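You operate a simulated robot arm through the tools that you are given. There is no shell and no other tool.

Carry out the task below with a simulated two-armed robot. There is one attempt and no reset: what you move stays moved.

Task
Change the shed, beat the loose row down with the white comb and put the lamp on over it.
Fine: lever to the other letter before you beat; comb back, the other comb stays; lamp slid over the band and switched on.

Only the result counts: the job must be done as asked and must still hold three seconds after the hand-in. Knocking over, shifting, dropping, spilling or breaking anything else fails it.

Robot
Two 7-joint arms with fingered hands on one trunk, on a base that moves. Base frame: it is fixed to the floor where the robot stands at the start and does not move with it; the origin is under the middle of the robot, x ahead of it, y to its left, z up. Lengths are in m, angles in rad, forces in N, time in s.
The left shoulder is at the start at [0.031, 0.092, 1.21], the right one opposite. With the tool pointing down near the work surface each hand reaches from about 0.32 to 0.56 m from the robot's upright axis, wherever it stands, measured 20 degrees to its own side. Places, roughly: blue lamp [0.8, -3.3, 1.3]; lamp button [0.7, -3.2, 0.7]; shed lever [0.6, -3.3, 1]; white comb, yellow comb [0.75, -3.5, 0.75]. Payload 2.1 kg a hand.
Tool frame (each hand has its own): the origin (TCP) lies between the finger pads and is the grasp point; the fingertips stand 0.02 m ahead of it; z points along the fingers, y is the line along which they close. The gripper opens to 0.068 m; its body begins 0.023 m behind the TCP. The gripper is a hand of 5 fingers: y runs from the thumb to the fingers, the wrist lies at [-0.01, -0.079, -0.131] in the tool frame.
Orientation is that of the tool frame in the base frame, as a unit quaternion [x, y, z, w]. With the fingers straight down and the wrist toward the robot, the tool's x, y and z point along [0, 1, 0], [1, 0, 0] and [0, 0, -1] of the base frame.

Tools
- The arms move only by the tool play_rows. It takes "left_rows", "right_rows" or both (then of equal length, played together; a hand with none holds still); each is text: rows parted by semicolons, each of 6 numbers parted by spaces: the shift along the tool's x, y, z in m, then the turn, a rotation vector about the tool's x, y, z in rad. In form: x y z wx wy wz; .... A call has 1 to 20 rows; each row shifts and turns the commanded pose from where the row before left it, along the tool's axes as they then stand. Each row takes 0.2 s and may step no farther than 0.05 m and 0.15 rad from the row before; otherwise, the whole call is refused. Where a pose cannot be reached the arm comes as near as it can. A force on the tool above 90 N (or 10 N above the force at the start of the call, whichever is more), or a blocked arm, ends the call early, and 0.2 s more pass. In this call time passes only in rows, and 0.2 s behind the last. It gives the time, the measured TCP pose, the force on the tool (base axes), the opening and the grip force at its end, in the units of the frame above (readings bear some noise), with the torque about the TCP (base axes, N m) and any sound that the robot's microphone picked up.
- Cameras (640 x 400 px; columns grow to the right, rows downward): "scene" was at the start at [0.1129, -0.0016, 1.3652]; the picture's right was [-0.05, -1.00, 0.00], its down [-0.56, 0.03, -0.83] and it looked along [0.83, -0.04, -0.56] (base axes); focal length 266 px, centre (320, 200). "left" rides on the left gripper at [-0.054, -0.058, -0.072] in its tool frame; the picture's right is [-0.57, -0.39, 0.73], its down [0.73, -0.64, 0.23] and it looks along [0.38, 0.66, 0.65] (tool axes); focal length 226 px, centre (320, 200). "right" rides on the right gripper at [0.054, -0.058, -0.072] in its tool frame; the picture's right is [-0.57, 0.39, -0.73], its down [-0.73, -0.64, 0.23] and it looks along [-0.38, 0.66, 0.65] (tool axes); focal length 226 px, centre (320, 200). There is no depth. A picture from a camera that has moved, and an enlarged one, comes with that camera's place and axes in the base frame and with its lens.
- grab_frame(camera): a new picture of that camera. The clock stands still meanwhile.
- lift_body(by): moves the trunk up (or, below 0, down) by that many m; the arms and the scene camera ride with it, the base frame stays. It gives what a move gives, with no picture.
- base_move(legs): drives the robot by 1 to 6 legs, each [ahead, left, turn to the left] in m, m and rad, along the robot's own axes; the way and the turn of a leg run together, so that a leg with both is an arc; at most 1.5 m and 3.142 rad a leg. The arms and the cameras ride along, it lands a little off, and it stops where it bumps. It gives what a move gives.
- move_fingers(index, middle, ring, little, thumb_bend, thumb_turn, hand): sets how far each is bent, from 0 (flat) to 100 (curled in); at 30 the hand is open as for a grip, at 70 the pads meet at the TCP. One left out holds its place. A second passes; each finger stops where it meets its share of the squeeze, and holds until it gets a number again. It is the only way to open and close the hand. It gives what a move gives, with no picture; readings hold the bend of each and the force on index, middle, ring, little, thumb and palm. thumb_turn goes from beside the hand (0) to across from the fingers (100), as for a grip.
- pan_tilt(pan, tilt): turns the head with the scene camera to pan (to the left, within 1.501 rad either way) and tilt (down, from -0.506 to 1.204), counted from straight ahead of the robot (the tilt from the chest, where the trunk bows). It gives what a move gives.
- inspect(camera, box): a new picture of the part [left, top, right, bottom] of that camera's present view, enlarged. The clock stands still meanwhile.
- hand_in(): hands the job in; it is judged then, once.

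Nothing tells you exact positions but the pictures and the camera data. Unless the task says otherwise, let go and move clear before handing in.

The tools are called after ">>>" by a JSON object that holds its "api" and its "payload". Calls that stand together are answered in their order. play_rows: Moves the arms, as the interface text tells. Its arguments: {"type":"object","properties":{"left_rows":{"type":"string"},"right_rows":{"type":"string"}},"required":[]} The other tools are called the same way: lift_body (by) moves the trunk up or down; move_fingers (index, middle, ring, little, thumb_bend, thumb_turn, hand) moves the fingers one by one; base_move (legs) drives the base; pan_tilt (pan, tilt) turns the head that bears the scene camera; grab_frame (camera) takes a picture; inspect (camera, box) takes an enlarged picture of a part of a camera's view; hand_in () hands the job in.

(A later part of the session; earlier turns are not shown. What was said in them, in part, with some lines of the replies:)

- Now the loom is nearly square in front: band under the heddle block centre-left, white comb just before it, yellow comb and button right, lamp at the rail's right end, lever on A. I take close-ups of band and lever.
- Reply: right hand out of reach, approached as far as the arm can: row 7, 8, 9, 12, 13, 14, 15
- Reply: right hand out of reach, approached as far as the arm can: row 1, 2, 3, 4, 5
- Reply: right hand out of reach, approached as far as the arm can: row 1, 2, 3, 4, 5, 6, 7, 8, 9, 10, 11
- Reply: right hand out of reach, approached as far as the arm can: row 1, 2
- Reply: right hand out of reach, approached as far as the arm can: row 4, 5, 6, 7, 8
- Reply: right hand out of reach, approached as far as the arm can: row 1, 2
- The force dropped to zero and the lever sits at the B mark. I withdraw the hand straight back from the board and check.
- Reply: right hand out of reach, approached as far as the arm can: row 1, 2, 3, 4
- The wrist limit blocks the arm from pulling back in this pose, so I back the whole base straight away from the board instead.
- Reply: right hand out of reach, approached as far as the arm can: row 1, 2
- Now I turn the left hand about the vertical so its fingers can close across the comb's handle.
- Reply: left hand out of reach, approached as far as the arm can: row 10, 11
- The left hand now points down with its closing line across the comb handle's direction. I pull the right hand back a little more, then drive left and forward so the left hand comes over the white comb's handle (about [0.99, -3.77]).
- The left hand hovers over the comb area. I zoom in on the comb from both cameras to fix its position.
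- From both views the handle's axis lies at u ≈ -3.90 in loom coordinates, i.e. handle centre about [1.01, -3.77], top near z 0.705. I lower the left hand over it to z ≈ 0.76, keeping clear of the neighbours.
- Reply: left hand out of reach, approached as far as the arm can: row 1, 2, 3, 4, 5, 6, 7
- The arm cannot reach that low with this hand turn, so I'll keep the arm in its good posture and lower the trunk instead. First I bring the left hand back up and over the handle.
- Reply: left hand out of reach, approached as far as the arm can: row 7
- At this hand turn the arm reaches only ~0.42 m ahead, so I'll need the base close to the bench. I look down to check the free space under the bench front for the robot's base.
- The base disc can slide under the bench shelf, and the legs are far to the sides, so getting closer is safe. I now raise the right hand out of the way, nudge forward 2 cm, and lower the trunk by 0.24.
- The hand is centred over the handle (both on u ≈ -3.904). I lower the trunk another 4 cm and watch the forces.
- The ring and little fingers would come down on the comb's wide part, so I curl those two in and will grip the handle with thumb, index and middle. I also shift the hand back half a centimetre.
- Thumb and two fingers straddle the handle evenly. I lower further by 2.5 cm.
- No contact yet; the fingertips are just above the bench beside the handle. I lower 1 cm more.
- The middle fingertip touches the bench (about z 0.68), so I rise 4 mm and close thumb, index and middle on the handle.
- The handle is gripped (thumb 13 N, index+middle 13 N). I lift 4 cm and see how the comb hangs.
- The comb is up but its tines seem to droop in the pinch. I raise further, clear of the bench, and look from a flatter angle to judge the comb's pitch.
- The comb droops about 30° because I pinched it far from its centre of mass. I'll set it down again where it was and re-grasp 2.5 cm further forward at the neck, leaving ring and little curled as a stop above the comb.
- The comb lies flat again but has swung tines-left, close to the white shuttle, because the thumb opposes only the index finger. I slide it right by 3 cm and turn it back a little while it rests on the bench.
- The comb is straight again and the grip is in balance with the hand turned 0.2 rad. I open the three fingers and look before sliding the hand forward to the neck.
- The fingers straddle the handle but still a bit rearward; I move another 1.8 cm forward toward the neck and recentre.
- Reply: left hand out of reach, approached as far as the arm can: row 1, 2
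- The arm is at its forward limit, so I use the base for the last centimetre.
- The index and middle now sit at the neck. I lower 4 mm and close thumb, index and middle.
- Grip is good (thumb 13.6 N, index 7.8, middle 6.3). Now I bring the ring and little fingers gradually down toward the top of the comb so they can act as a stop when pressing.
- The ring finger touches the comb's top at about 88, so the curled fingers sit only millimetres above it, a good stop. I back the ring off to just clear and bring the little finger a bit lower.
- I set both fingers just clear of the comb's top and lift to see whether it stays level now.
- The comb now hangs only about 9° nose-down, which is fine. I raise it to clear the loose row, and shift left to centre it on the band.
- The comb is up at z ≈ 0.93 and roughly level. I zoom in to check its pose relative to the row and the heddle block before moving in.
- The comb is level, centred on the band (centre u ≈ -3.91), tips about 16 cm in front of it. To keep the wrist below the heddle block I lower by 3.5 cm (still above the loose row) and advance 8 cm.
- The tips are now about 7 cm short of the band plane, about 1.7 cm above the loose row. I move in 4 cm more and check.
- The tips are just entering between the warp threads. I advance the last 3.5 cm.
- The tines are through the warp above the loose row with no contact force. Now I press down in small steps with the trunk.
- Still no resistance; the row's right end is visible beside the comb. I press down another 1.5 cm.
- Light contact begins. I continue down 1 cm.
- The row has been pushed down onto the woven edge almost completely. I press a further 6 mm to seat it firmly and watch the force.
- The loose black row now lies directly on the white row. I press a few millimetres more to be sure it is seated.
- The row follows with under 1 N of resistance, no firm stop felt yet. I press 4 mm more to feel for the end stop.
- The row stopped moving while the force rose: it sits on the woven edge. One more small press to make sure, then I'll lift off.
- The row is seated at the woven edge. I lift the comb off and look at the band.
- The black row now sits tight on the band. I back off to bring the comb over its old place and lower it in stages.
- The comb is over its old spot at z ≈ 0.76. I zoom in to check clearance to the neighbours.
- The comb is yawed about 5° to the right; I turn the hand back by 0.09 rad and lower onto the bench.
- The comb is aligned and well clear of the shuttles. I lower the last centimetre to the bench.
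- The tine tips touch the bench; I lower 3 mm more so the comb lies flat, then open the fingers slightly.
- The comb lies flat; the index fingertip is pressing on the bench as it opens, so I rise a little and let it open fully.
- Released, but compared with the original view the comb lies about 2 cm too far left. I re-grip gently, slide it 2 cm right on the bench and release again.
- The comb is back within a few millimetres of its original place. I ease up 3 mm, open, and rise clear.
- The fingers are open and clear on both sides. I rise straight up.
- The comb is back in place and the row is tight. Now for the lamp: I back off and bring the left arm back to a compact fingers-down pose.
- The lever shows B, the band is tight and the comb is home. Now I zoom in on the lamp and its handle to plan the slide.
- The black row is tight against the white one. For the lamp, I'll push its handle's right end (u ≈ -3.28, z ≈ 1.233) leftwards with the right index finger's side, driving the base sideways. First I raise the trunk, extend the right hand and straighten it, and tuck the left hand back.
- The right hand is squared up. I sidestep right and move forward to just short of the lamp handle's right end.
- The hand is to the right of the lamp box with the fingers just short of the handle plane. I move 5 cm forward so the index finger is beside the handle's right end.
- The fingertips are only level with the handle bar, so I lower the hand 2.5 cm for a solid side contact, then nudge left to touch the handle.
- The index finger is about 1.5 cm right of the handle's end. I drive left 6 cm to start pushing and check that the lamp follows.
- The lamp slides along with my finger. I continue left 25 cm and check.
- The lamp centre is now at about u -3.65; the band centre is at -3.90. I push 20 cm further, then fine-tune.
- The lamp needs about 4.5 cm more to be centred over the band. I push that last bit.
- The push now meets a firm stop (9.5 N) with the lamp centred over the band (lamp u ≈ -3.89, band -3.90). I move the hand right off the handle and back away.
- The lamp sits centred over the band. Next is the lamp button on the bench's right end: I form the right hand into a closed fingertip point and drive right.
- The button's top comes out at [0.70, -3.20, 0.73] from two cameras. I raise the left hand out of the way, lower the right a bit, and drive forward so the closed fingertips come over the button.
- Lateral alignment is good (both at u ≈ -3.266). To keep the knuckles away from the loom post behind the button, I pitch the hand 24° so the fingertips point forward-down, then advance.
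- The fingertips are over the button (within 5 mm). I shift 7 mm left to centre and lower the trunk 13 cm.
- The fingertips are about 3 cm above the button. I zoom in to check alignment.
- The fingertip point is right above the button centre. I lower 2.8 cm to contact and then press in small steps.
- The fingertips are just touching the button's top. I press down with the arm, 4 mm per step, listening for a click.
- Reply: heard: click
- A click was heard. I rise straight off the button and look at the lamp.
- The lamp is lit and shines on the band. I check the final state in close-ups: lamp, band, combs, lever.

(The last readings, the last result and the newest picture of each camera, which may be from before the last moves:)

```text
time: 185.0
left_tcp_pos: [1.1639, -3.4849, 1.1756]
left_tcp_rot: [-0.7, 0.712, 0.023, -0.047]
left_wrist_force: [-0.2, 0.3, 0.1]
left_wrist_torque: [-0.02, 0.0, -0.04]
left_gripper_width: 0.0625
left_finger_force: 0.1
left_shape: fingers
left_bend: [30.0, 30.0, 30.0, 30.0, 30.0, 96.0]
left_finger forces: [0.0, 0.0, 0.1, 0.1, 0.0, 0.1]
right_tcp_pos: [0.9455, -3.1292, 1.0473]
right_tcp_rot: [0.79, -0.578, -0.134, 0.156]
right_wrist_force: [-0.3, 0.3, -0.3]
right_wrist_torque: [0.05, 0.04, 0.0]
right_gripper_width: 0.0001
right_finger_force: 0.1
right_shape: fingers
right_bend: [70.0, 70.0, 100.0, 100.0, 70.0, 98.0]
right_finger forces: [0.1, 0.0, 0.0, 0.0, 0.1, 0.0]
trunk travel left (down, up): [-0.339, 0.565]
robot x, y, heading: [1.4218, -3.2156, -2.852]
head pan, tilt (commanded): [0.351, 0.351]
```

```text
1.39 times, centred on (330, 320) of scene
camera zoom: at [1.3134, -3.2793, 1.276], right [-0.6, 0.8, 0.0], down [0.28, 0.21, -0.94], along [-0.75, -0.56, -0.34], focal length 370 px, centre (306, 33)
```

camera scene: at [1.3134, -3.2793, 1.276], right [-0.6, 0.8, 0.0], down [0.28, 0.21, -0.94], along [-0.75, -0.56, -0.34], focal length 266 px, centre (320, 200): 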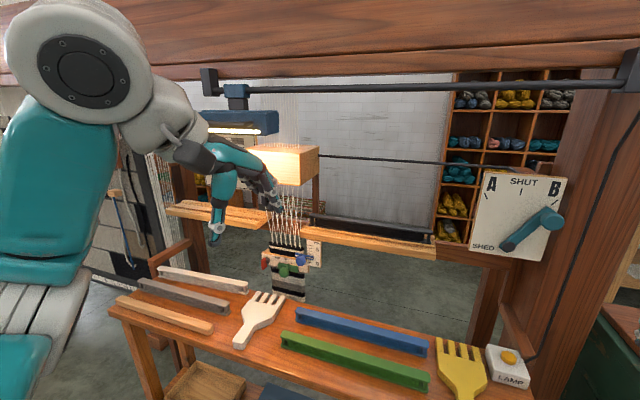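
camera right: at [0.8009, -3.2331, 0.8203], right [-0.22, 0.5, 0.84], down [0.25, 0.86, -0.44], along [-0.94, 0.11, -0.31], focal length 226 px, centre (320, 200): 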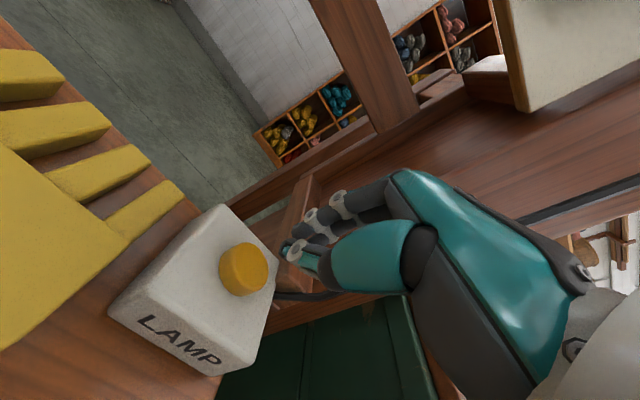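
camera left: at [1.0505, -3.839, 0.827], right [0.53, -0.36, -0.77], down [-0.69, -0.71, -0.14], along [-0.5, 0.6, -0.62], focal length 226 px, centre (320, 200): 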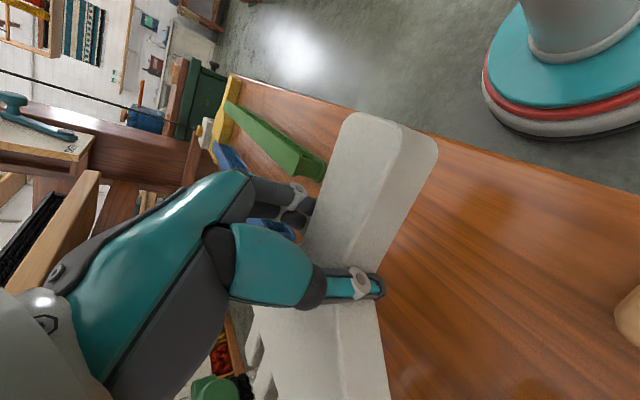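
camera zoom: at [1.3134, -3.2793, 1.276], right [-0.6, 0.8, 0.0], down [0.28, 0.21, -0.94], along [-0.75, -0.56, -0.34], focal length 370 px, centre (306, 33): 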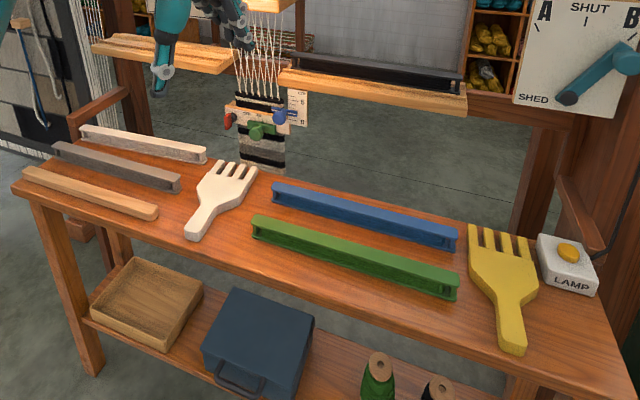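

All looks right. I back off a bit more to the earlier viewpoint and compare the white comb's place with the original picture.

>>> {"api": "base_move", "payload": {"legs": [[-0.09, 0.24, 0.03]]}}

>>> {"api": "lift_body", "payload": {"by": 0.11}}

>>> {"api": "pan_tilt", "payload": {"pan": 0.0, "tilt": 0.5}}

>>> {"api": "grab_frame", "payload": {"camera": "scene"}}

>>> {"api": "inspect", "payload": {"camera": "scene", "box": [220, 255, 380, 355]}}

```text
time: 186.9
left_tcp_pos: [1.3307, -3.6936, 1.1754]
left_tcp_rot: [0.712, -0.7, -0.022, 0.047]
left_wrist_force: [0.7, 0.9, 0.5]
left_wrist_torque: [0.0, 0.02, 0.01]
left_gripper_width: 0.0622
left_finger_force: 0.0
left_shape: fingers
left_bend: [30.0, 30.0, 30.0, 30.0, 30.0, 96.0]
left_finger forces: [0.1, 0.0, 0.0, 0.0, 0.1, 0.1]
right_tcp_pos: [1.1023, -3.3452, 1.0457]
right_tcp_rot: [0.799, -0.566, -0.132, 0.158]
right_wrist_force: [-0.4, -0.3, -0.3]
right_wrist_torque: [-0.03, 0.04, 0.01]
right_gripper_width: 0.0002
right_finger_force: 0.2
right_shape: fingers
right_bend: [70.0, 70.0, 100.0, 100.0, 70.0, 98.0]
right_finger forces: [0.0, 0.0, 0.1, 0.0, 0.1, 0.1]
trunk travel left (down, up): [-0.339, 0.565]
robot x, y, heading: [1.5836, -3.4162, -2.817]
head pan, tilt (commanded): [0.351, 0.351]
```

```text
time: 188.3
left_tcp_pos: [1.3304, -3.6934, 1.2851]
left_tcp_rot: [0.712, -0.7, -0.022, 0.047]
left_wrist_force: [-0.6, -0.4, 0.4]
left_wrist_torque: [-0.03, -0.01, -0.04]
left_gripper_width: 0.0623
left_finger_force: 0.0
left_shape: fingers
left_bend: [30.0, 30.0, 30.0, 30.0, 30.0, 96.0]
left_finger forces: [0.1, 0.0, 0.0, 0.0, 0.0, 0.1]
right_tcp_pos: [1.1028, -3.3453, 1.1556]
right_tcp_rot: [0.798, -0.566, -0.133, 0.158]
right_wrist_force: [-0.2, -0.4, -0.5]
right_wrist_torque: [0.02, 0.02, 0.03]
right_gripper_width: 0.0
right_finger_force: 0.0
right_shape: fingers
right_bend: [70.0, 70.0, 100.0, 100.0, 70.0, 98.0]
right_finger forces: [0.0, 0.0, 0.1, 0.0, 0.1, 0.0]
trunk travel left (down, up): [-0.449, 0.455]
robot x, y, heading: [1.58, -3.4137, -2.82]
head pan, tilt (commanded): [0.351, 0.351]
```

```text
time: 189.1
left_tcp_pos: [1.3313, -3.6945, 1.2853]
left_tcp_rot: [0.712, -0.701, -0.022, 0.047]
left_wrist_force: [-0.1, -0.3, 0.3]
left_wrist_torque: [0.04, -0.02, -0.01]
left_gripper_width: 0.0625
left_finger_force: 0.0
left_shape: fingers
left_bend: [30.0, 30.0, 30.0, 30.0, 30.0, 96.0]
left_finger forces: [0.0, 0.0, 0.0, 0.0, 0.1, 0.0]
right_tcp_pos: [1.1027, -3.3446, 1.1554]
right_tcp_rot: [0.798, -0.566, -0.132, 0.158]
right_wrist_force: [0.4, -0.7, 0.4]
right_wrist_torque: [-0.01, 0.0, 0.01]
right_gripper_width: 0.0
right_finger_force: 0.1
right_shape: fingers
right_bend: [70.0, 70.0, 100.0, 100.0, 70.0, 98.0]
right_finger forces: [0.1, 0.0, 0.0, 0.1, 0.0, 0.0]
trunk travel left (down, up): [-0.449, 0.455]
robot x, y, heading: [1.584, -3.4124, -2.815]
head pan, tilt (commanded): [0.0, 0.499]
```

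```text
taken
camera scene: at [1.4731, -3.4497, 1.3731], right [-0.32, 0.95, 0.0], down [0.45, 0.15, -0.88], along [-0.83, -0.28, -0.48], focal length 266 px, centre (320, 200)
```

scene: 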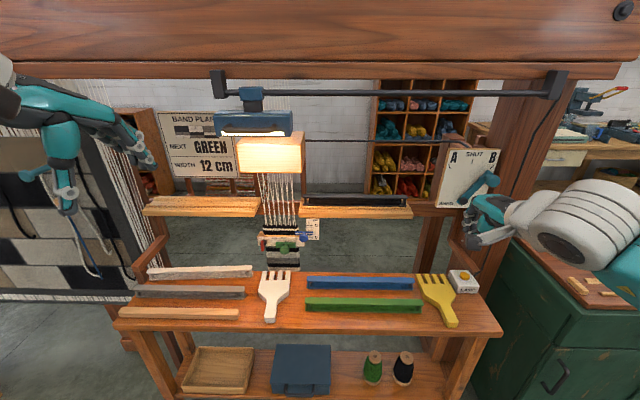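

```text
4.00 times, centred on (300, 305) of scene
camera zoom: at [1.4731, -3.4497, 1.3731], right [-0.32, 0.95, 0.0], down [0.45, 0.15, -0.88], along [-0.83, -0.28, -0.48], focal length 1062 px, centre (400, -220)
```

zoom: 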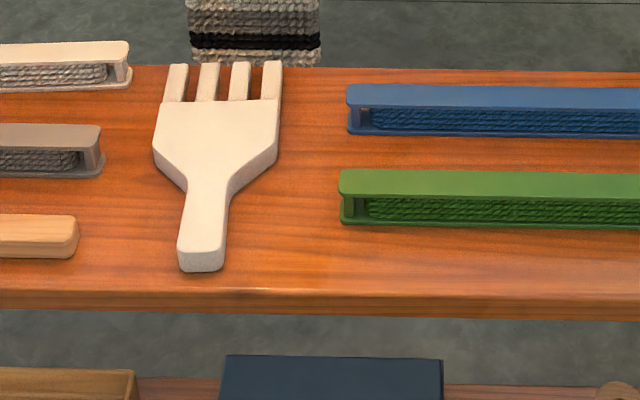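

Everything is in place, but the white shuttle on the bench's left looks slightly shifted compared with the first pictures. I zoom in to measure that.

>>> {"api": "inspect", "payload": {"camera": "scene", "box": [100, 240, 260, 340]}}

>>> {"api": "inspect", "payload": {"camera": "scene", "box": [170, 250, 290, 320]}}

```text
4.00 times, centred on (180, 290) of scene
camera zoom: at [1.4731, -3.4497, 1.3731], right [-0.32, 0.95, 0.0], down [0.45, 0.15, -0.88], along [-0.83, -0.28, -0.48], focal length 1062 px, centre (880, -160)
```

zoom: 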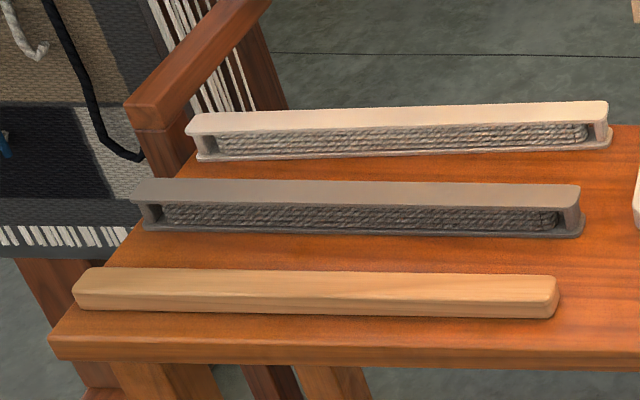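

```text
5.33 times, centred on (230, 285) of scene
camera zoom: at [1.4731, -3.4497, 1.3731], right [-0.32, 0.95, 0.0], down [0.45, 0.15, -0.88], along [-0.83, -0.28, -0.48], focal length 1416 px, centre (800, -253)
```

zoom: 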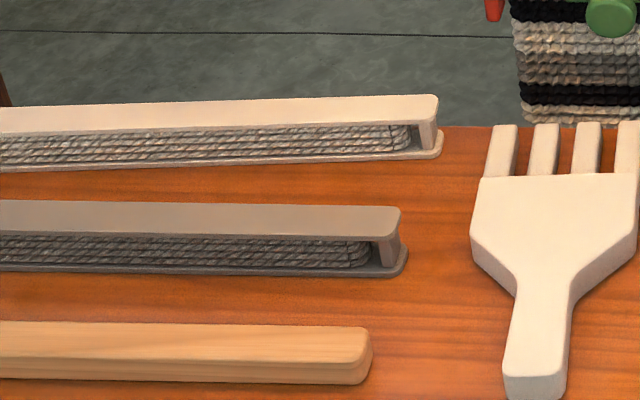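

The comb's swing earlier turned the white shuttle slightly: its right end sits about 2.4 cm too far back, the left end unmoved. I'll pull that end forward again with the left fingers from behind. First I prepare: trunk down, left hand squared and lowered in open air, right hand raised.

>>> {"api": "lift_body", "payload": {"by": -0.2}}

>>> {"api": "play_rows", "payload": {"left_rows": "0 0.01 0.02 0.05 0 -0.13; 0 0.01 0.02 0.05 0 -0.13; 0 0.02 0.035 0 0 -0.02; 0 0.02 0.035 0 0 0; 0 0.02 0.035 0 0 0; 0 0.02 0.035 0 0 0; 0 0.02 0.035 0 0 0; 0 0.02 0.035 0 0 0; 0 0.015 0.015 0 0 0; 0 0 0 0 0 0", "right_rows": "0 -0.015 -0.02 0.1 0 0; 0 -0.015 -0.02 0.1 0 0; 0 -0.015 -0.02 0.1 0 0; 0 -0.015 -0.02 0.1 0 0; 0 0 -0.02 0 0 0; 0 0 -0.02 0 0 0; 0 0 0 0 0 0; 0 0 0 0 0 0; 0 0 0 0 0 0; 0 0 0 0 0 0"}}

>>> {"api": "grab_frame", "payload": {"camera": "left"}}

```text
time: 191.3
left_tcp_pos: [1.3314, -3.694, 1.0861]
left_tcp_rot: [0.711, -0.701, -0.021, 0.047]
left_wrist_force: [-0.3, 0.2, 0.9]
left_wrist_torque: [0.02, -0.03, 0.02]
left_gripper_width: 0.0623
left_finger_force: 0.1
left_shape: fingers
left_bend: [30.0, 30.0, 30.0, 30.0, 30.0, 96.0]
left_finger forces: [0.1, 0.1, 0.1, 0.1, 0.1, 0.0]
right_tcp_pos: [1.1015, -3.3436, 0.9566]
right_tcp_rot: [0.798, -0.565, -0.132, 0.159]
right_wrist_force: [0.2, -0.1, 0.2]
right_wrist_torque: [0.01, 0.03, 0.0]
right_gripper_width: 0.0001
right_finger_force: 0.0
right_shape: fingers
right_bend: [70.0, 70.0, 100.0, 100.0, 70.0, 98.0]
right_finger forces: [0.0, 0.1, 0.1, 0.0, 0.0, 0.0]
trunk travel left (down, up): [-0.249, 0.655]
robot x, y, heading: [1.5817, -3.4136, -2.815]
head pan, tilt (commanded): [0.0, 0.499]
```

```text
time: 193.5
left_tcp_pos: [1.1803, -3.7433, 0.8212]
left_tcp_rot: [0.804, -0.594, 0.007, 0.009]
left_wrist_force: [0.1, -0.4, -0.6]
left_wrist_torque: [0.0, 0.01, 0.0]
left_gripper_width: 0.0623
left_finger_force: 0.1
left_shape: fingers
left_bend: [30.0, 30.0, 30.0, 30.0, 30.0, 96.0]
left_finger forces: [0.0, 0.0, 0.0, 0.0, 0.1, 0.0]
right_tcp_pos: [1.1773, -3.3231, 1.0564]
right_tcp_rot: [0.814, -0.581, -0.018, -0.004]
right_wrist_force: [-0.7, 0.9, 0.4]
right_wrist_torque: [0.04, 0.02, 0.0]
right_gripper_width: 0.0
right_finger_force: 0.1
right_shape: fingers
right_bend: [70.0, 70.0, 100.0, 100.0, 70.0, 98.0]
right_finger forces: [0.0, 0.1, 0.0, 0.1, 0.0, 0.0]
trunk travel left (down, up): [-0.249, 0.655]
robot x, y, heading: [1.5816, -3.4149, -2.815]
head pan, tilt (commanded): [0.0, 0.499]
```

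```text
taken
camera left: at [1.2194, -3.6723, 0.8919], right [0.21, 0.64, -0.74], down [0.83, -0.52, -0.22], along [-0.52, -0.57, -0.63], focal length 226 px, centre (320, 200)
```

left: 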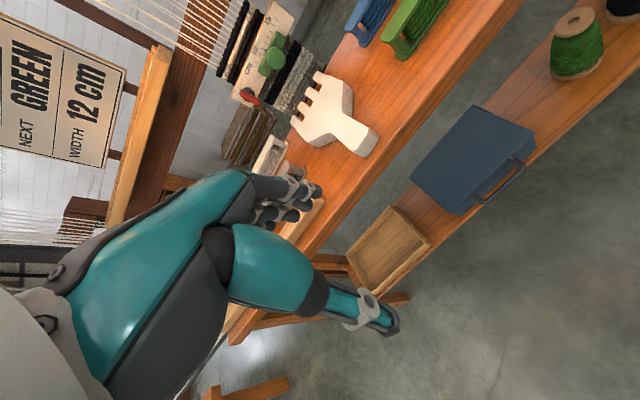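

The left hand is squared at z 0.82 in front of the bench. I drive so it comes above the white shuttle's right end.

>>> {"api": "base_move", "payload": {"legs": [[0, 0.066, 0], [0.28, 0, 0]]}}

>>> {"api": "pan_tilt", "payload": {"pan": 0.35, "tilt": 0.8}}

>>> {"api": "grab_frame", "payload": {"camera": "scene"}}

>>> {"api": "grab_frame", "payload": {"camera": "left"}}

```text
time: 196.1
left_tcp_pos: [0.9304, -3.9009, 0.8227]
left_tcp_rot: [0.805, -0.593, 0.008, 0.009]
left_wrist_force: [0.6, 0.3, -0.5]
left_wrist_torque: [0.0, 0.0, 0.01]
left_gripper_width: 0.0625
left_finger_force: 0.1
left_shape: fingers
left_bend: [30.0, 30.0, 30.0, 30.0, 30.0, 96.0]
left_finger forces: [0.1, 0.0, 0.1, 0.0, 0.1, 0.0]
right_tcp_pos: [0.9251, -3.4807, 1.0565]
right_tcp_rot: [0.814, -0.58, -0.017, -0.003]
right_wrist_force: [-0.1, 0.0, -0.3]
right_wrist_torque: [0.01, -0.02, 0.02]
right_gripper_width: 0.0002
right_finger_force: 0.0
right_shape: fingers
right_bend: [70.0, 70.0, 100.0, 100.0, 70.0, 98.0]
right_finger forces: [0.0, 0.0, 0.0, 0.1, 0.0, 0.0]
trunk travel left (down, up): [-0.249, 0.655]
robot x, y, heading: [1.3321, -3.5729, -2.81]
head pan, tilt (commanded): [0.0, 0.499]
```

```text
time: 196.9
left_tcp_pos: [0.9298, -3.9017, 0.8232]
left_tcp_rot: [0.806, -0.592, 0.007, 0.008]
left_wrist_force: [0.3, -0.5, 0.0]
left_wrist_torque: [-0.01, 0.02, -0.02]
left_gripper_width: 0.0623
left_finger_force: 0.0
left_shape: fingers
left_bend: [30.0, 30.0, 30.0, 30.0, 30.0, 96.0]
left_finger forces: [0.1, 0.1, 0.1, 0.0, 0.0, 0.0]
right_tcp_pos: [0.9256, -3.4818, 1.0568]
right_tcp_rot: [0.815, -0.579, -0.018, -0.004]
right_wrist_force: [-0.6, 0.2, 0.3]
right_wrist_torque: [0.02, 0.0, 0.0]
right_gripper_width: 0.0001
right_finger_force: 0.0
right_shape: fingers
right_bend: [70.0, 70.0, 100.0, 100.0, 70.0, 98.0]
right_finger forces: [0.0, 0.1, 0.1, 0.0, 0.1, 0.0]
trunk travel left (down, up): [-0.249, 0.655]
robot x, y, heading: [1.331, -3.5727, -2.814]
head pan, tilt (commanded): [0.351, 0.799]
```

```text
taken
camera scene: at [1.2195, -3.6361, 1.1456], right [-0.63, 0.78, 0.0], down [0.56, 0.45, -0.7], along [-0.54, -0.44, -0.72], focal length 266 px, centre (320, 200)
```

scene: 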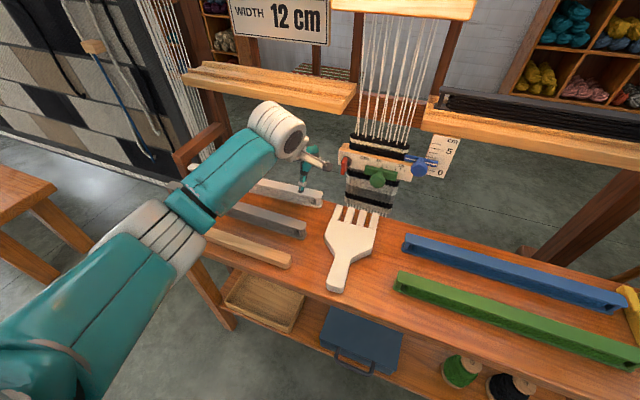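

```text
taken
camera left: at [0.9698, -3.8296, 0.8922], right [0.2, 0.64, -0.74], down [0.83, -0.51, -0.22], along [-0.52, -0.57, -0.63], focal length 226 px, centre (320, 200)
```

left: 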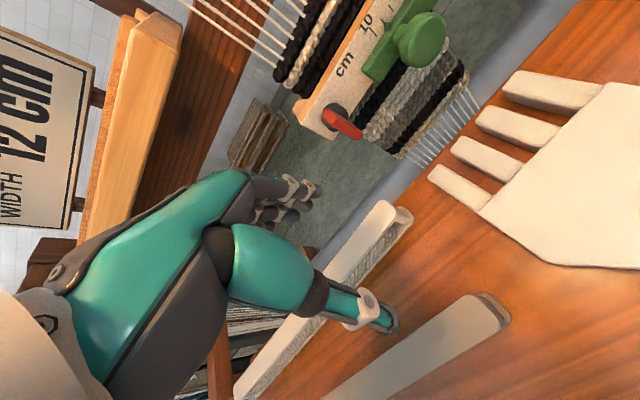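

I zoom in on the shuttle's right end and my fingers.

>>> {"api": "inspect", "payload": {"camera": "left", "box": [240, 150, 520, 370]}}

>>> {"api": "inspect", "payload": {"camera": "scene", "box": [210, 120, 390, 280]}}

```text
1.82 times, centred on (380, 260) of left
camera zoom: at [0.9698, -3.8296, 0.8922], right [0.2, 0.64, -0.74], down [0.83, -0.51, -0.22], along [-0.52, -0.57, -0.63], focal length 411 px, centre (211, 91)
```

zoom: 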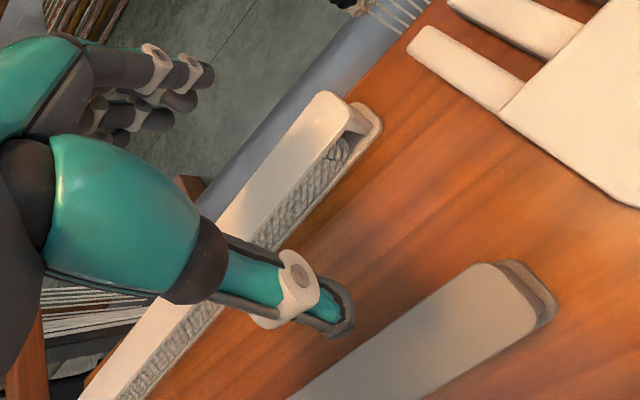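

```text
2.50 times, centred on (300, 200) of scene
camera zoom: at [1.2195, -3.6361, 1.1456], right [-0.63, 0.78, 0.0], down [0.56, 0.45, -0.7], along [-0.54, -0.44, -0.72], focal length 664 px, centre (370, 200)
```

zoom: 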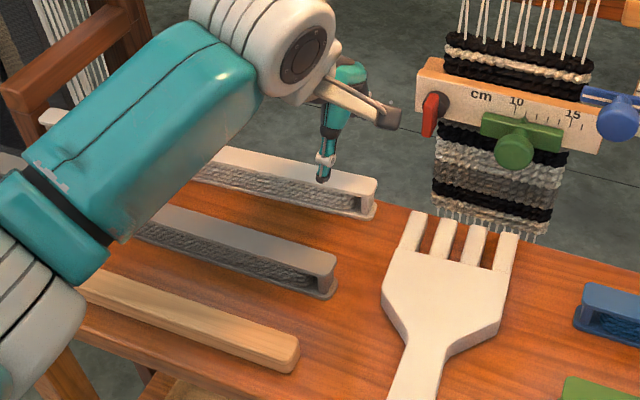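

The fingers need to go about 4.5 cm further to come down behind the shuttle. I move forward and lower to just above it first.

>>> {"api": "base_move", "payload": {"legs": [[0.045, 0, 0]]}}

>>> {"api": "lift_body", "payload": {"by": -0.055}}

>>> {"api": "inspect", "payload": {"camera": "left", "box": [240, 150, 520, 370]}}

>>> {"api": "inspect", "payload": {"camera": "scene", "box": [210, 120, 390, 280]}}

```text
time: 197.8
left_tcp_pos: [0.8895, -3.9157, 0.8227]
left_tcp_rot: [0.806, -0.592, 0.007, 0.009]
left_wrist_force: [-0.4, 0.0, 0.3]
left_wrist_torque: [-0.02, 0.05, -0.03]
left_gripper_width: 0.0621
left_finger_force: 0.1
left_shape: fingers
left_bend: [30.0, 30.0, 30.0, 30.0, 30.0, 96.0]
left_finger forces: [0.0, 0.1, 0.0, 0.0, 0.0, 0.1]
right_tcp_pos: [0.8835, -3.4954, 1.0564]
right_tcp_rot: [0.816, -0.578, -0.017, -0.004]
right_wrist_force: [0.3, -0.3, 0.1]
right_wrist_torque: [0.04, 0.0, -0.02]
right_gripper_width: 0.0
right_finger_force: 0.1
right_shape: fingers
right_bend: [70.0, 70.0, 100.0, 100.0, 70.0, 98.0]
right_finger forces: [0.0, 0.1, 0.0, 0.0, 0.0, 0.1]
trunk travel left (down, up): [-0.249, 0.655]
robot x, y, heading: [1.2871, -3.5868, -2.81]
head pan, tilt (commanded): [0.351, 0.799]
```

```text
time: 198.8
left_tcp_pos: [0.8893, -3.9156, 0.7666]
left_tcp_rot: [0.806, -0.592, 0.008, 0.008]
left_wrist_force: [0.2, -0.1, 0.9]
left_wrist_torque: [-0.02, 0.02, -0.02]
left_gripper_width: 0.0624
left_finger_force: 0.0
left_shape: fingers
left_bend: [30.0, 30.0, 30.0, 30.0, 30.0, 96.0]
left_finger forces: [0.0, 0.1, 0.1, 0.1, 0.0, 0.1]
right_tcp_pos: [0.8846, -3.4953, 1.001]
right_tcp_rot: [0.815, -0.579, -0.018, -0.003]
right_wrist_force: [-0.3, -0.1, -0.2]
right_wrist_torque: [0.0, 0.01, 0.03]
right_gripper_width: 0.0001
right_finger_force: 0.0
right_shape: fingers
right_bend: [70.0, 70.0, 100.0, 100.0, 70.0, 98.0]
right_finger forces: [0.0, 0.1, 0.0, 0.0, 0.1, 0.0]
trunk travel left (down, up): [-0.194, 0.71]
robot x, y, heading: [1.2916, -3.5865, -2.814]
head pan, tilt (commanded): [0.351, 0.799]
```

```text
1.82 times, centred on (380, 260) of left
camera zoom: at [0.9284, -3.8442, 0.8373], right [0.2, 0.64, -0.74], down [0.83, -0.51, -0.22], along [-0.52, -0.57, -0.64], focal length 411 px, centre (211, 91)
```

zoom: 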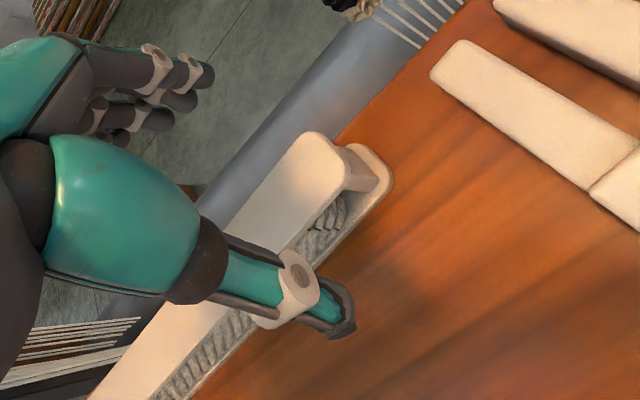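

```text
2.50 times, centred on (300, 200) of scene
camera zoom: at [1.1677, -3.6541, 1.0897], right [-0.63, 0.78, 0.0], down [0.56, 0.45, -0.7], along [-0.54, -0.44, -0.72], focal length 664 px, centre (370, 200)
```

zoom: 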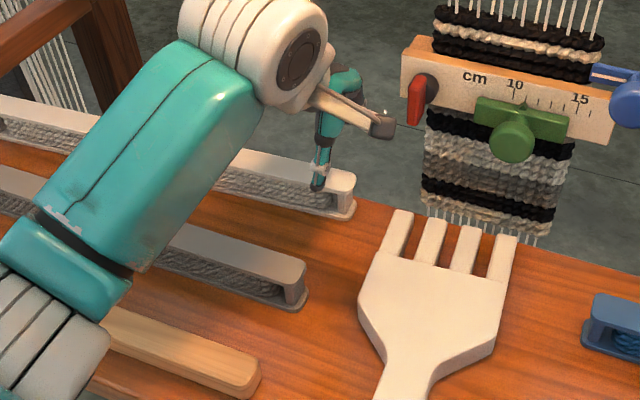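

The thumb is in front of the shuttle and the fingers behind it. I lower in small steps watching for contact with the roller behind the bench.

>>> {"api": "lift_body", "payload": {"by": -0.03}}

>>> {"api": "inspect", "payload": {"camera": "left", "box": [240, 150, 520, 370]}}

>>> {"api": "inspect", "payload": {"camera": "scene", "box": [210, 120, 390, 280]}}

```text
time: 199.5
left_tcp_pos: [0.8895, -3.915, 0.737]
left_tcp_rot: [0.806, -0.592, 0.006, 0.008]
left_wrist_force: [-0.5, -1.0, -0.3]
left_wrist_torque: [0.0, -0.02, 0.02]
left_gripper_width: 0.0625
left_finger_force: 0.0
left_shape: fingers
left_bend: [30.0, 30.0, 30.0, 30.0, 30.0, 96.0]
left_finger forces: [0.1, 0.1, 0.1, 0.0, 0.1, 0.1]
right_tcp_pos: [0.8844, -3.4957, 0.9707]
right_tcp_rot: [0.816, -0.578, -0.017, -0.004]
right_wrist_force: [-0.8, -0.3, -0.5]
right_wrist_torque: [0.01, 0.02, 0.03]
right_gripper_width: 0.0
right_finger_force: 0.0
right_shape: fingers
right_bend: [70.0, 70.0, 100.0, 100.0, 70.0, 98.0]
right_finger forces: [0.1, 0.0, 0.0, 0.0, 0.1, 0.1]
trunk travel left (down, up): [-0.164, 0.74]
robot x, y, heading: [1.2892, -3.5884, -2.807]
head pan, tilt (commanded): [0.351, 0.799]
```

```text
1.82 times, centred on (380, 260) of left
camera zoom: at [0.9284, -3.8442, 0.8072], right [0.2, 0.64, -0.74], down [0.83, -0.51, -0.22], along [-0.52, -0.57, -0.63], focal length 411 px, centre (211, 91)
```

zoom: 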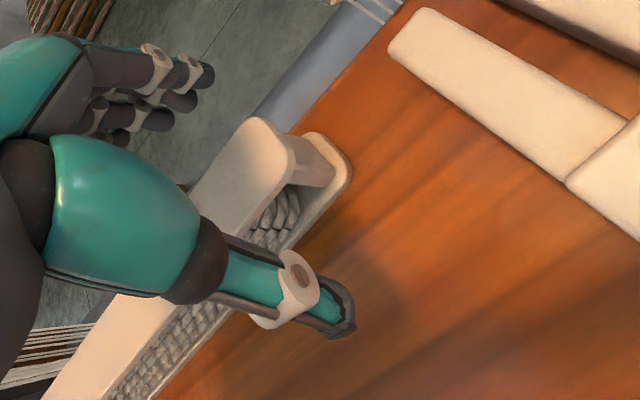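

```text
2.50 times, centred on (300, 200) of scene
camera zoom: at [1.1614, -3.6563, 1.0591], right [-0.63, 0.78, 0.0], down [0.56, 0.45, -0.7], along [-0.54, -0.44, -0.72], focal length 664 px, centre (370, 200)
```

zoom: 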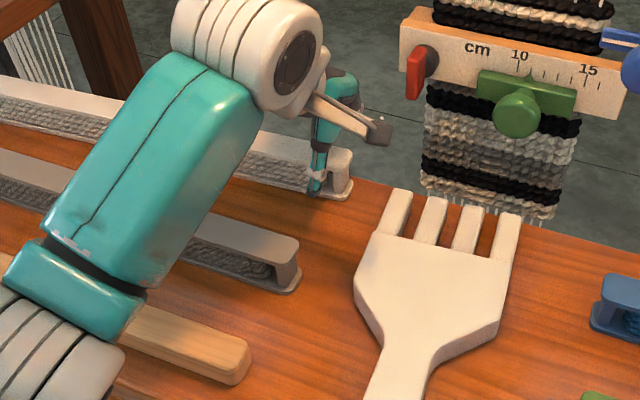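

Thumb in front, fingers behind, no contact. I lower another 1.5 cm, then pull back gently with the base by about 2 cm.

>>> {"api": "lift_body", "payload": {"by": -0.016}}

>>> {"api": "play_rows", "payload": {"left_rows": "0 -0.005 0 0 0 0; 0 -0.005 0 0 0 0; 0 0 0 0 0 0"}}

>>> {"api": "inspect", "payload": {"camera": "left", "box": [240, 150, 520, 370]}}

```text
time: 200.2
left_tcp_pos: [0.8888, -3.9145, 0.7209]
left_tcp_rot: [0.805, -0.593, 0.007, 0.009]
left_wrist_force: [-0.3, 0.6, 0.0]
left_wrist_torque: [0.02, -0.02, -0.03]
left_gripper_width: 0.0622
left_finger_force: 0.1
left_shape: fingers
left_bend: [30.0, 30.0, 30.0, 30.0, 30.0, 96.0]
left_finger forces: [0.0, 0.1, 0.0, 0.0, 0.0, 0.0]
right_tcp_pos: [0.8842, -3.4956, 0.9538]
right_tcp_rot: [0.816, -0.578, -0.017, -0.004]
right_wrist_force: [-0.1, 0.3, -0.2]
right_wrist_torque: [-0.02, -0.05, 0.0]
right_gripper_width: 0.0
right_finger_force: 0.0
right_shape: fingers
right_bend: [70.0, 70.0, 100.0, 100.0, 70.0, 98.0]
right_finger forces: [0.1, 0.0, 0.0, 0.0, 0.1, 0.0]
trunk travel left (down, up): [-0.148, 0.756]
robot x, y, heading: [1.2907, -3.5852, -2.809]
head pan, tilt (commanded): [0.351, 0.799]
```

```text
time: 200.9
left_tcp_pos: [0.8998, -3.9114, 0.7203]
left_tcp_rot: [0.806, -0.591, 0.007, 0.008]
left_wrist_force: [-0.4, -0.3, -0.1]
left_wrist_torque: [0.03, 0.03, 0.04]
left_gripper_width: 0.0623
left_finger_force: 0.1
left_shape: fingers
left_bend: [30.0, 30.0, 30.0, 30.0, 30.0, 96.0]
left_finger forces: [0.0, 0.0, 0.0, 0.0, 0.0, 0.0]
right_tcp_pos: [0.8841, -3.496, 0.9548]
right_tcp_rot: [0.815, -0.579, -0.018, -0.003]
right_wrist_force: [-0.3, -0.9, -0.5]
right_wrist_torque: [0.04, -0.01, 0.0]
right_gripper_width: 0.0003
right_finger_force: 0.1
right_shape: fingers
right_bend: [70.0, 70.0, 100.0, 100.0, 70.0, 98.0]
right_finger forces: [0.0, 0.0, 0.1, 0.0, 0.0, 0.1]
trunk travel left (down, up): [-0.148, 0.756]
robot x, y, heading: [1.2902, -3.5879, -2.812]
head pan, tilt (commanded): [0.351, 0.799]
```

```text
1.82 times, centred on (380, 260) of left
camera zoom: at [0.9382, -3.8412, 0.7908], right [0.2, 0.64, -0.74], down [0.83, -0.51, -0.22], along [-0.52, -0.57, -0.63], focal length 411 px, centre (211, 91)
```

zoom: 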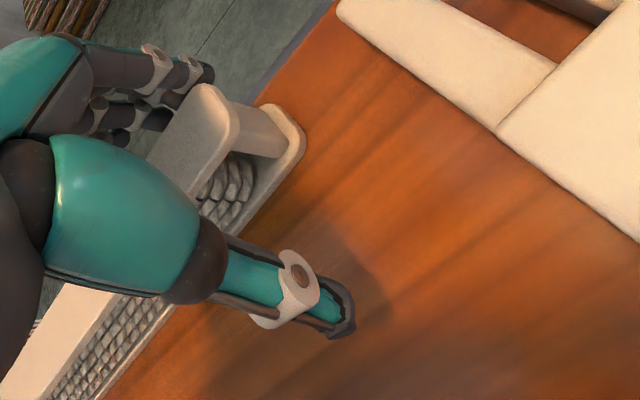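

The fingers are nearly touching the shuttle's far side. I keep pulling back in 1 cm steps.

>>> {"api": "play_rows", "payload": {"left_rows": "0 -0.005 0 0 0 0; 0 -0.005 0 0 0 0; 0 0 0 0 0 0"}}

>>> {"api": "inspect", "payload": {"camera": "left", "box": [240, 150, 520, 370]}}

```text
time: 201.8
left_tcp_pos: [0.9088, -3.9092, 0.7205]
left_tcp_rot: [0.806, -0.592, 0.007, 0.007]
left_wrist_force: [0.8, 0.3, -0.5]
left_wrist_torque: [0.06, 0.01, 0.03]
left_gripper_width: 0.0627
left_finger_force: 0.2
left_shape: fingers
left_bend: [30.0, 30.0, 30.0, 30.0, 30.0, 96.0]
left_finger forces: [0.2, 0.1, 0.0, 0.0, 0.0, 0.0]
right_tcp_pos: [0.883, -3.4954, 0.954]
right_tcp_rot: [0.815, -0.579, -0.017, -0.004]
right_wrist_force: [0.3, 0.1, 0.7]
right_wrist_torque: [-0.02, 0.03, 0.04]
right_gripper_width: 0.0001
right_finger_force: 0.0
right_shape: fingers
right_bend: [70.0, 70.0, 100.0, 100.0, 70.0, 98.0]
right_finger forces: [0.1, 0.1, 0.0, 0.0, 0.1, 0.0]
trunk travel left (down, up): [-0.148, 0.756]
robot x, y, heading: [1.2884, -3.5839, -2.813]
head pan, tilt (commanded): [0.351, 0.799]
```

```text
1.82 times, centred on (380, 260) of left
camera zoom: at [0.9472, -3.8382, 0.7908], right [0.2, 0.64, -0.74], down [0.83, -0.51, -0.22], along [-0.52, -0.57, -0.64], focal length 411 px, centre (211, 91)
```

zoom: 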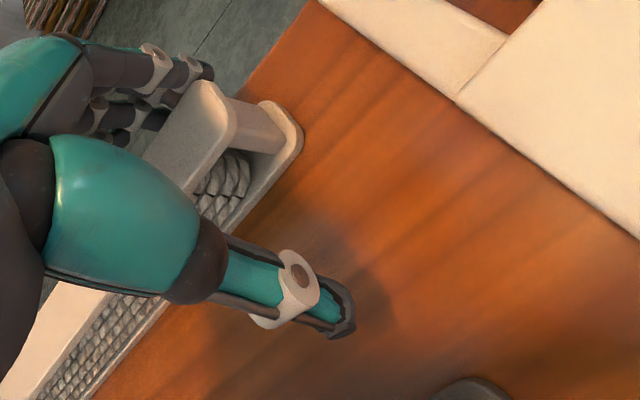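

Contact has been made and the shuttle follows. I pull 1.2 cm more.

>>> {"api": "play_rows", "payload": {"left_rows": "0 -0.004 0 0 0 0; 0 -0.004 0 0 0 0; 0 -0.004 0 0 0 0; 0 0 0 0 0 0"}}

>>> {"api": "grab_frame", "payload": {"camera": "scene"}}

>>> {"api": "inspect", "payload": {"camera": "scene", "box": [120, 100, 340, 280]}}

```text
time: 202.8
left_tcp_pos: [0.9199, -3.9063, 0.7205]
left_tcp_rot: [0.806, -0.592, 0.006, 0.009]
left_wrist_force: [-0.3, 0.2, -0.4]
left_wrist_torque: [0.02, 0.02, -0.01]
left_gripper_width: 0.063
left_finger_force: 0.5
left_shape: fingers
left_bend: [30.0, 30.0, 30.0, 30.0, 30.0, 96.0]
left_finger forces: [0.3, 0.1, 0.0, 0.0, 0.1, 0.0]
right_tcp_pos: [0.8834, -3.4954, 0.9552]
right_tcp_rot: [0.816, -0.578, -0.017, -0.004]
right_wrist_force: [0.5, 0.5, 0.6]
right_wrist_torque: [0.02, 0.05, -0.02]
right_gripper_width: 0.0002
right_finger_force: 0.0
right_shape: fingers
right_bend: [70.0, 70.0, 100.0, 100.0, 70.0, 98.0]
right_finger forces: [0.0, 0.0, 0.1, 0.0, 0.0, 0.0]
trunk travel left (down, up): [-0.148, 0.756]
robot x, y, heading: [1.2891, -3.5831, -2.811]
head pan, tilt (commanded): [0.351, 0.799]
```

```text
taken
camera scene: at [1.1578, -3.6575, 1.0428], right [-0.63, 0.78, 0.0], down [0.56, 0.45, -0.7], along [-0.54, -0.44, -0.72], focal length 266 px, centre (320, 200)
```

scene: 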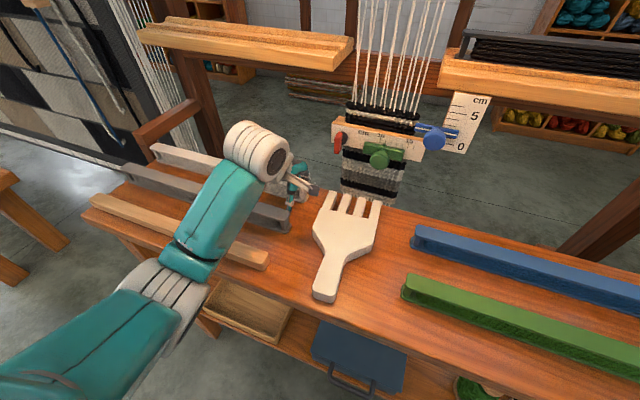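

```text
2.22 times, centred on (230, 190) of scene
camera zoom: at [1.1578, -3.6575, 1.0428], right [-0.63, 0.78, 0.0], down [0.56, 0.45, -0.7], along [-0.54, -0.44, -0.72], focal length 590 px, centre (520, 222)
```

zoom: 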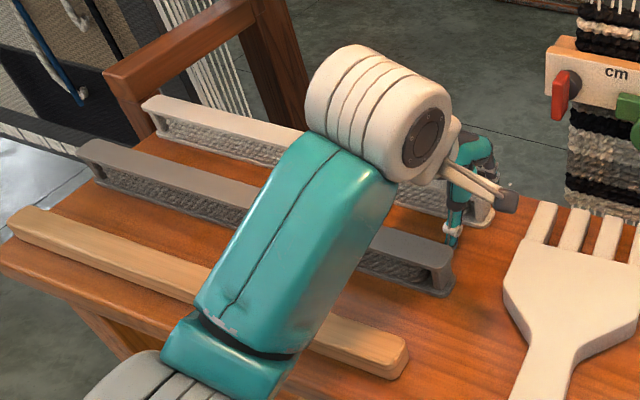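

The shuttle end has moved about 1.7 cm; the thumb is getting near the gray shuttle, so I stop, release forward a few millimetres, rise, and back off to compare.

>>> {"api": "play_rows", "payload": {"left_rows": "0 0.004 0 0 0 0; 0 0.002 0 0 0 0; 0 0 0 0 0 0"}}

>>> {"api": "lift_body", "payload": {"by": 0.1}}

>>> {"api": "base_move", "payload": {"legs": [[-0.3, 0, 0], [0, -0.066, 0]]}}

>>> {"api": "lift_body", "payload": {"by": 0.2}}

>>> {"api": "pan_tilt", "payload": {"pan": 0.0, "tilt": 0.5}}

>>> {"api": "grab_frame", "payload": {"camera": "scene"}}

>>> {"api": "inspect", "payload": {"camera": "scene", "box": [100, 240, 260, 340]}}

>>> {"api": "inspect", "payload": {"camera": "scene", "box": [220, 255, 380, 355]}}

```text
time: 203.6
left_tcp_pos: [0.9139, -3.9081, 0.7207]
left_tcp_rot: [0.806, -0.592, 0.007, 0.007]
left_wrist_force: [0.6, -0.4, -0.1]
left_wrist_torque: [-0.02, 0.02, 0.0]
left_gripper_width: 0.0625
left_finger_force: 0.0
left_shape: fingers
left_bend: [30.0, 30.0, 30.0, 30.0, 30.0, 96.0]
left_finger forces: [0.1, 0.1, 0.0, 0.1, 0.0, 0.0]
right_tcp_pos: [0.8838, -3.4962, 0.9542]
right_tcp_rot: [0.815, -0.579, -0.018, -0.004]
right_wrist_force: [0.3, -1.2, 0.1]
right_wrist_torque: [0.04, 0.04, 0.0]
right_gripper_width: 0.0
right_finger_force: 0.1
right_shape: fingers
right_bend: [70.0, 70.0, 100.0, 100.0, 70.0, 98.0]
right_finger forces: [0.1, 0.1, 0.0, 0.0, 0.0, 0.0]
trunk travel left (down, up): [-0.148, 0.756]
robot x, y, heading: [1.287, -3.5853, -2.812]
head pan, tilt (commanded): [0.351, 0.799]
```

```text
time: 204.9
left_tcp_pos: [0.9132, -3.9074, 0.8208]
left_tcp_rot: [0.806, -0.592, 0.007, 0.009]
left_wrist_force: [0.4, -0.1, -0.2]
left_wrist_torque: [-0.01, -0.01, -0.03]
left_gripper_width: 0.0624
left_finger_force: 0.0
left_shape: fingers
left_bend: [30.0, 30.0, 30.0, 30.0, 30.0, 96.0]
left_finger forces: [0.0, 0.0, 0.0, 0.1, 0.1, 0.1]
right_tcp_pos: [0.8834, -3.4959, 1.0548]
right_tcp_rot: [0.816, -0.578, -0.017, -0.004]
right_wrist_force: [0.0, -0.6, 0.4]
right_wrist_torque: [0.0, -0.03, -0.01]
right_gripper_width: 0.0003
right_finger_force: 0.0
right_shape: fingers
right_bend: [70.0, 70.0, 100.0, 100.0, 70.0, 98.0]
right_finger forces: [0.0, 0.0, 0.0, 0.0, 0.0, 0.0]
trunk travel left (down, up): [-0.248, 0.656]
robot x, y, heading: [1.2908, -3.5852, -2.806]
head pan, tilt (commanded): [0.351, 0.799]
```

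```text
time: 207.5
left_tcp_pos: [1.1771, -3.7476, 0.8206]
left_tcp_rot: [0.807, -0.591, 0.007, 0.008]
left_wrist_force: [-0.2, -0.4, 0.4]
left_wrist_torque: [0.01, 0.02, 0.0]
left_gripper_width: 0.0626
left_finger_force: 0.1
left_shape: fingers
left_bend: [30.0, 30.0, 30.0, 30.0, 30.0, 96.0]
left_finger forces: [0.0, 0.0, 0.0, 0.0, 0.1, 0.0]
right_tcp_pos: [1.146, -3.3357, 1.0555]
right_tcp_rot: [0.817, -0.577, -0.018, -0.003]
right_wrist_force: [0.2, -0.7, -1.0]
right_wrist_torque: [0.0, 0.0, 0.02]
right_gripper_width: 0.0
right_finger_force: 0.2
right_shape: fingers
right_bend: [70.0, 70.0, 100.0, 100.0, 70.0, 98.0]
right_finger forces: [0.0, 0.0, 0.0, 0.1, 0.1, 0.1]
trunk travel left (down, up): [-0.248, 0.656]
robot x, y, heading: [1.5523, -3.423, -2.807]
head pan, tilt (commanded): [0.351, 0.799]
```

```text
time: 209.7
left_tcp_pos: [1.1784, -3.747, 1.0202]
left_tcp_rot: [0.807, -0.591, 0.007, 0.008]
left_wrist_force: [0.9, -0.1, -0.5]
left_wrist_torque: [0.0, -0.01, 0.0]
left_gripper_width: 0.0626
left_finger_force: 0.0
left_shape: fingers
left_bend: [30.0, 30.0, 30.0, 30.0, 30.0, 96.0]
left_finger forces: [0.1, 0.1, 0.0, 0.0, 0.0, 0.1]
right_tcp_pos: [1.146, -3.3371, 1.2559]
right_tcp_rot: [0.816, -0.577, -0.017, -0.003]
right_wrist_force: [0.0, 0.4, 0.1]
right_wrist_torque: [0.01, -0.05, -0.01]
right_gripper_width: 0.0
right_finger_force: 0.0
right_shape: fingers
right_bend: [70.0, 70.0, 100.0, 100.0, 70.0, 98.0]
right_finger forces: [0.0, 0.0, 0.1, 0.0, 0.0, 0.0]
trunk travel left (down, up): [-0.448, 0.456]
robot x, y, heading: [1.5515, -3.4265, -2.811]
head pan, tilt (commanded): [0.351, 0.799]
```

```text
time: 210.5
left_tcp_pos: [1.1769, -3.7479, 1.0204]
left_tcp_rot: [0.806, -0.591, 0.007, 0.008]
left_wrist_force: [0.6, 0.0, -0.7]
left_wrist_torque: [0.0, 0.04, -0.02]
left_gripper_width: 0.0625
left_finger_force: 0.0
left_shape: fingers
left_bend: [30.0, 30.0, 30.0, 30.0, 30.0, 96.0]
left_finger forces: [0.0, 0.0, 0.1, 0.0, 0.1, 0.1]
right_tcp_pos: [1.1461, -3.3371, 1.2554]
right_tcp_rot: [0.816, -0.577, -0.017, -0.003]
right_wrist_force: [0.2, 0.4, 0.2]
right_wrist_torque: [0.03, 0.02, -0.01]
right_gripper_width: 0.0
right_finger_force: 0.0
right_shape: fingers
right_bend: [70.0, 70.0, 100.0, 100.0, 70.0, 98.0]
right_finger forces: [0.1, 0.0, 0.1, 0.0, 0.1, 0.0]
trunk travel left (down, up): [-0.448, 0.456]
robot x, y, heading: [1.5522, -3.425, -2.809]
head pan, tilt (commanded): [0.0, 0.499]
```

```text
taken
camera scene: at [1.4434, -3.4597, 1.372], right [-0.33, 0.94, 0.0], down [0.45, 0.16, -0.88], along [-0.83, -0.29, -0.48], focal length 266 px, centre (320, 200)
```

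scene: 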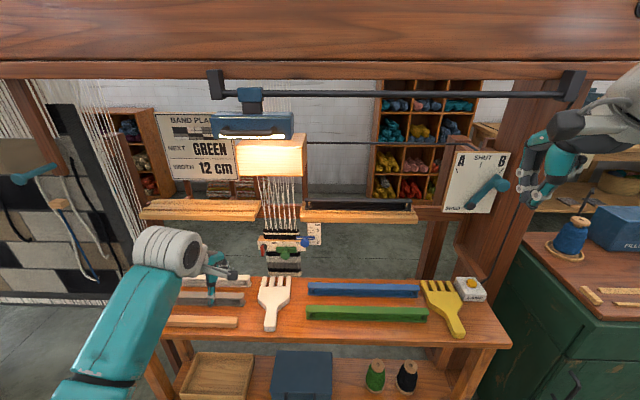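

```text
4.00 times, centred on (180, 290) of scene
camera zoom: at [1.4434, -3.4597, 1.372], right [-0.33, 0.94, 0.0], down [0.45, 0.16, -0.88], along [-0.83, -0.29, -0.48], focal length 1062 px, centre (880, -160)
```

zoom: 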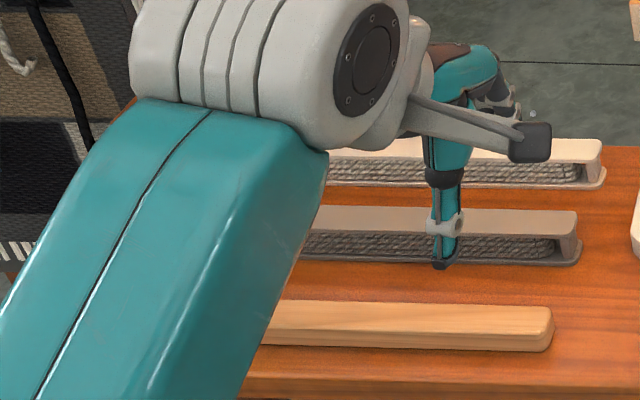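

```text
4.00 times, centred on (300, 305) of scene
camera zoom: at [1.4434, -3.4597, 1.372], right [-0.33, 0.94, 0.0], down [0.45, 0.16, -0.88], along [-0.83, -0.29, -0.48], focal length 1062 px, centre (400, -220)
```

zoom: 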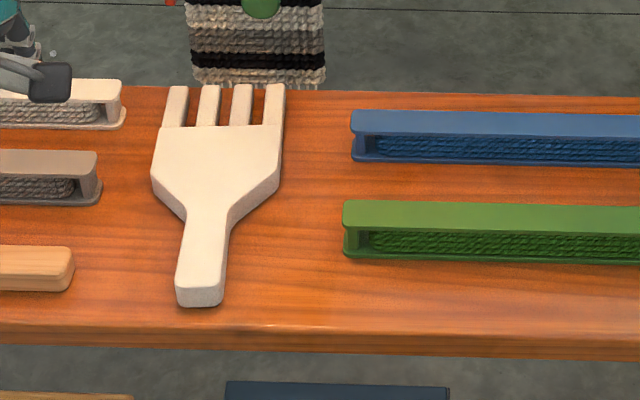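

The white shuttle is back within a few millimetres and everything else matches the original picture: lever on B, row beaten, white comb back, yellow comb untouched, lamp lit over the band. I back away a little and take a last look.

>>> {"api": "base_move", "payload": {"legs": [[-0.2, 0, 0]]}}

>>> {"api": "grab_frame", "payload": {"camera": "scene"}}

>>> {"api": "inspect", "payload": {"camera": "scene", "box": [180, 60, 340, 300]}}

```text
time: 212.1
left_tcp_pos: [1.3662, -3.6812, 1.0214]
left_tcp_rot: [0.806, -0.591, 0.008, 0.009]
left_wrist_force: [-0.6, -0.5, 0.2]
left_wrist_torque: [0.02, -0.03, 0.01]
left_gripper_width: 0.0626
left_finger_force: 0.0
left_shape: fingers
left_bend: [30.0, 30.0, 30.0, 30.0, 30.0, 96.0]
left_finger forces: [0.0, 0.0, 0.0, 0.0, 0.0, 0.1]
right_tcp_pos: [1.3357, -3.2702, 1.2544]
right_tcp_rot: [0.816, -0.578, -0.017, -0.003]
right_wrist_force: [-0.6, 0.9, 0.4]
right_wrist_torque: [0.0, -0.04, -0.01]
right_gripper_width: 0.0
right_finger_force: 0.0
right_shape: fingers
right_bend: [70.0, 70.0, 100.0, 100.0, 70.0, 98.0]
right_finger forces: [0.0, 0.0, 0.1, 0.0, 0.1, 0.1]
trunk travel left (down, up): [-0.448, 0.456]
robot x, y, heading: [1.7397, -3.3581, -2.801]
head pan, tilt (commanded): [0.0, 0.499]
```

```text
taken
camera scene: at [1.6326, -3.3937, 1.3721], right [-0.33, 0.94, 0.0], down [0.45, 0.16, -0.88], along [-0.83, -0.29, -0.48], focal length 266 px, centre (320, 200)
```

scene: 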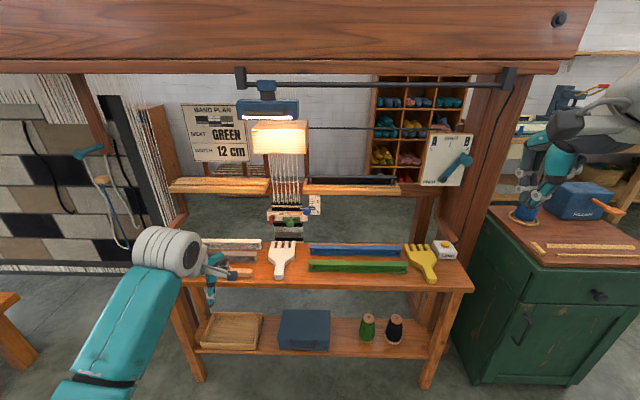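

```text
1.67 times, centred on (260, 180) of scene
camera zoom: at [1.6326, -3.3937, 1.3721], right [-0.33, 0.94, 0.0], down [0.45, 0.16, -0.88], along [-0.83, -0.29, -0.48], focal length 443 px, centre (420, 233)
```

zoom: 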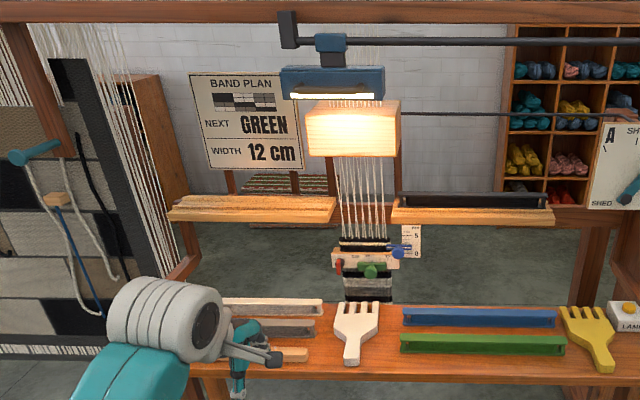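

The lever is on B, the loose row is beaten tight, and the white comb is back with the yellow one untouched. The lamp is lit over the band and both hands are clear, so I hand in.

>>> {"api": "hand_in", "payload": {}}

```text
The job is handed in.
```

I've handed the job in: the shed is changed, the loose row is beaten down, and the lamp is lit over the band. The judge's result didn't come back to me, so what follows is from my last pictures.

- **Shed lever:** moved from A to B before beating, and it still points at B.
- **Loose row:** pressed down with the white comb until it stopped against the woven edge.
- **White comb:** back on the bench within about 1 cm of its old place, turned about 5° from how it lay.
- **Yellow comb:** not touched.
- **Lamp:** slid along its rail to within about a centimetre of the band's centre, then switched on at the button. I heard the click, and the light shows on the band.

While I was regripping the comb it swung and pushed the right end of the white shuttle on the bench back by about 2 cm. I pulled that end forward again, and it now sits within a few millimetres of where it was. This is the one thing that could count as shifting something else.
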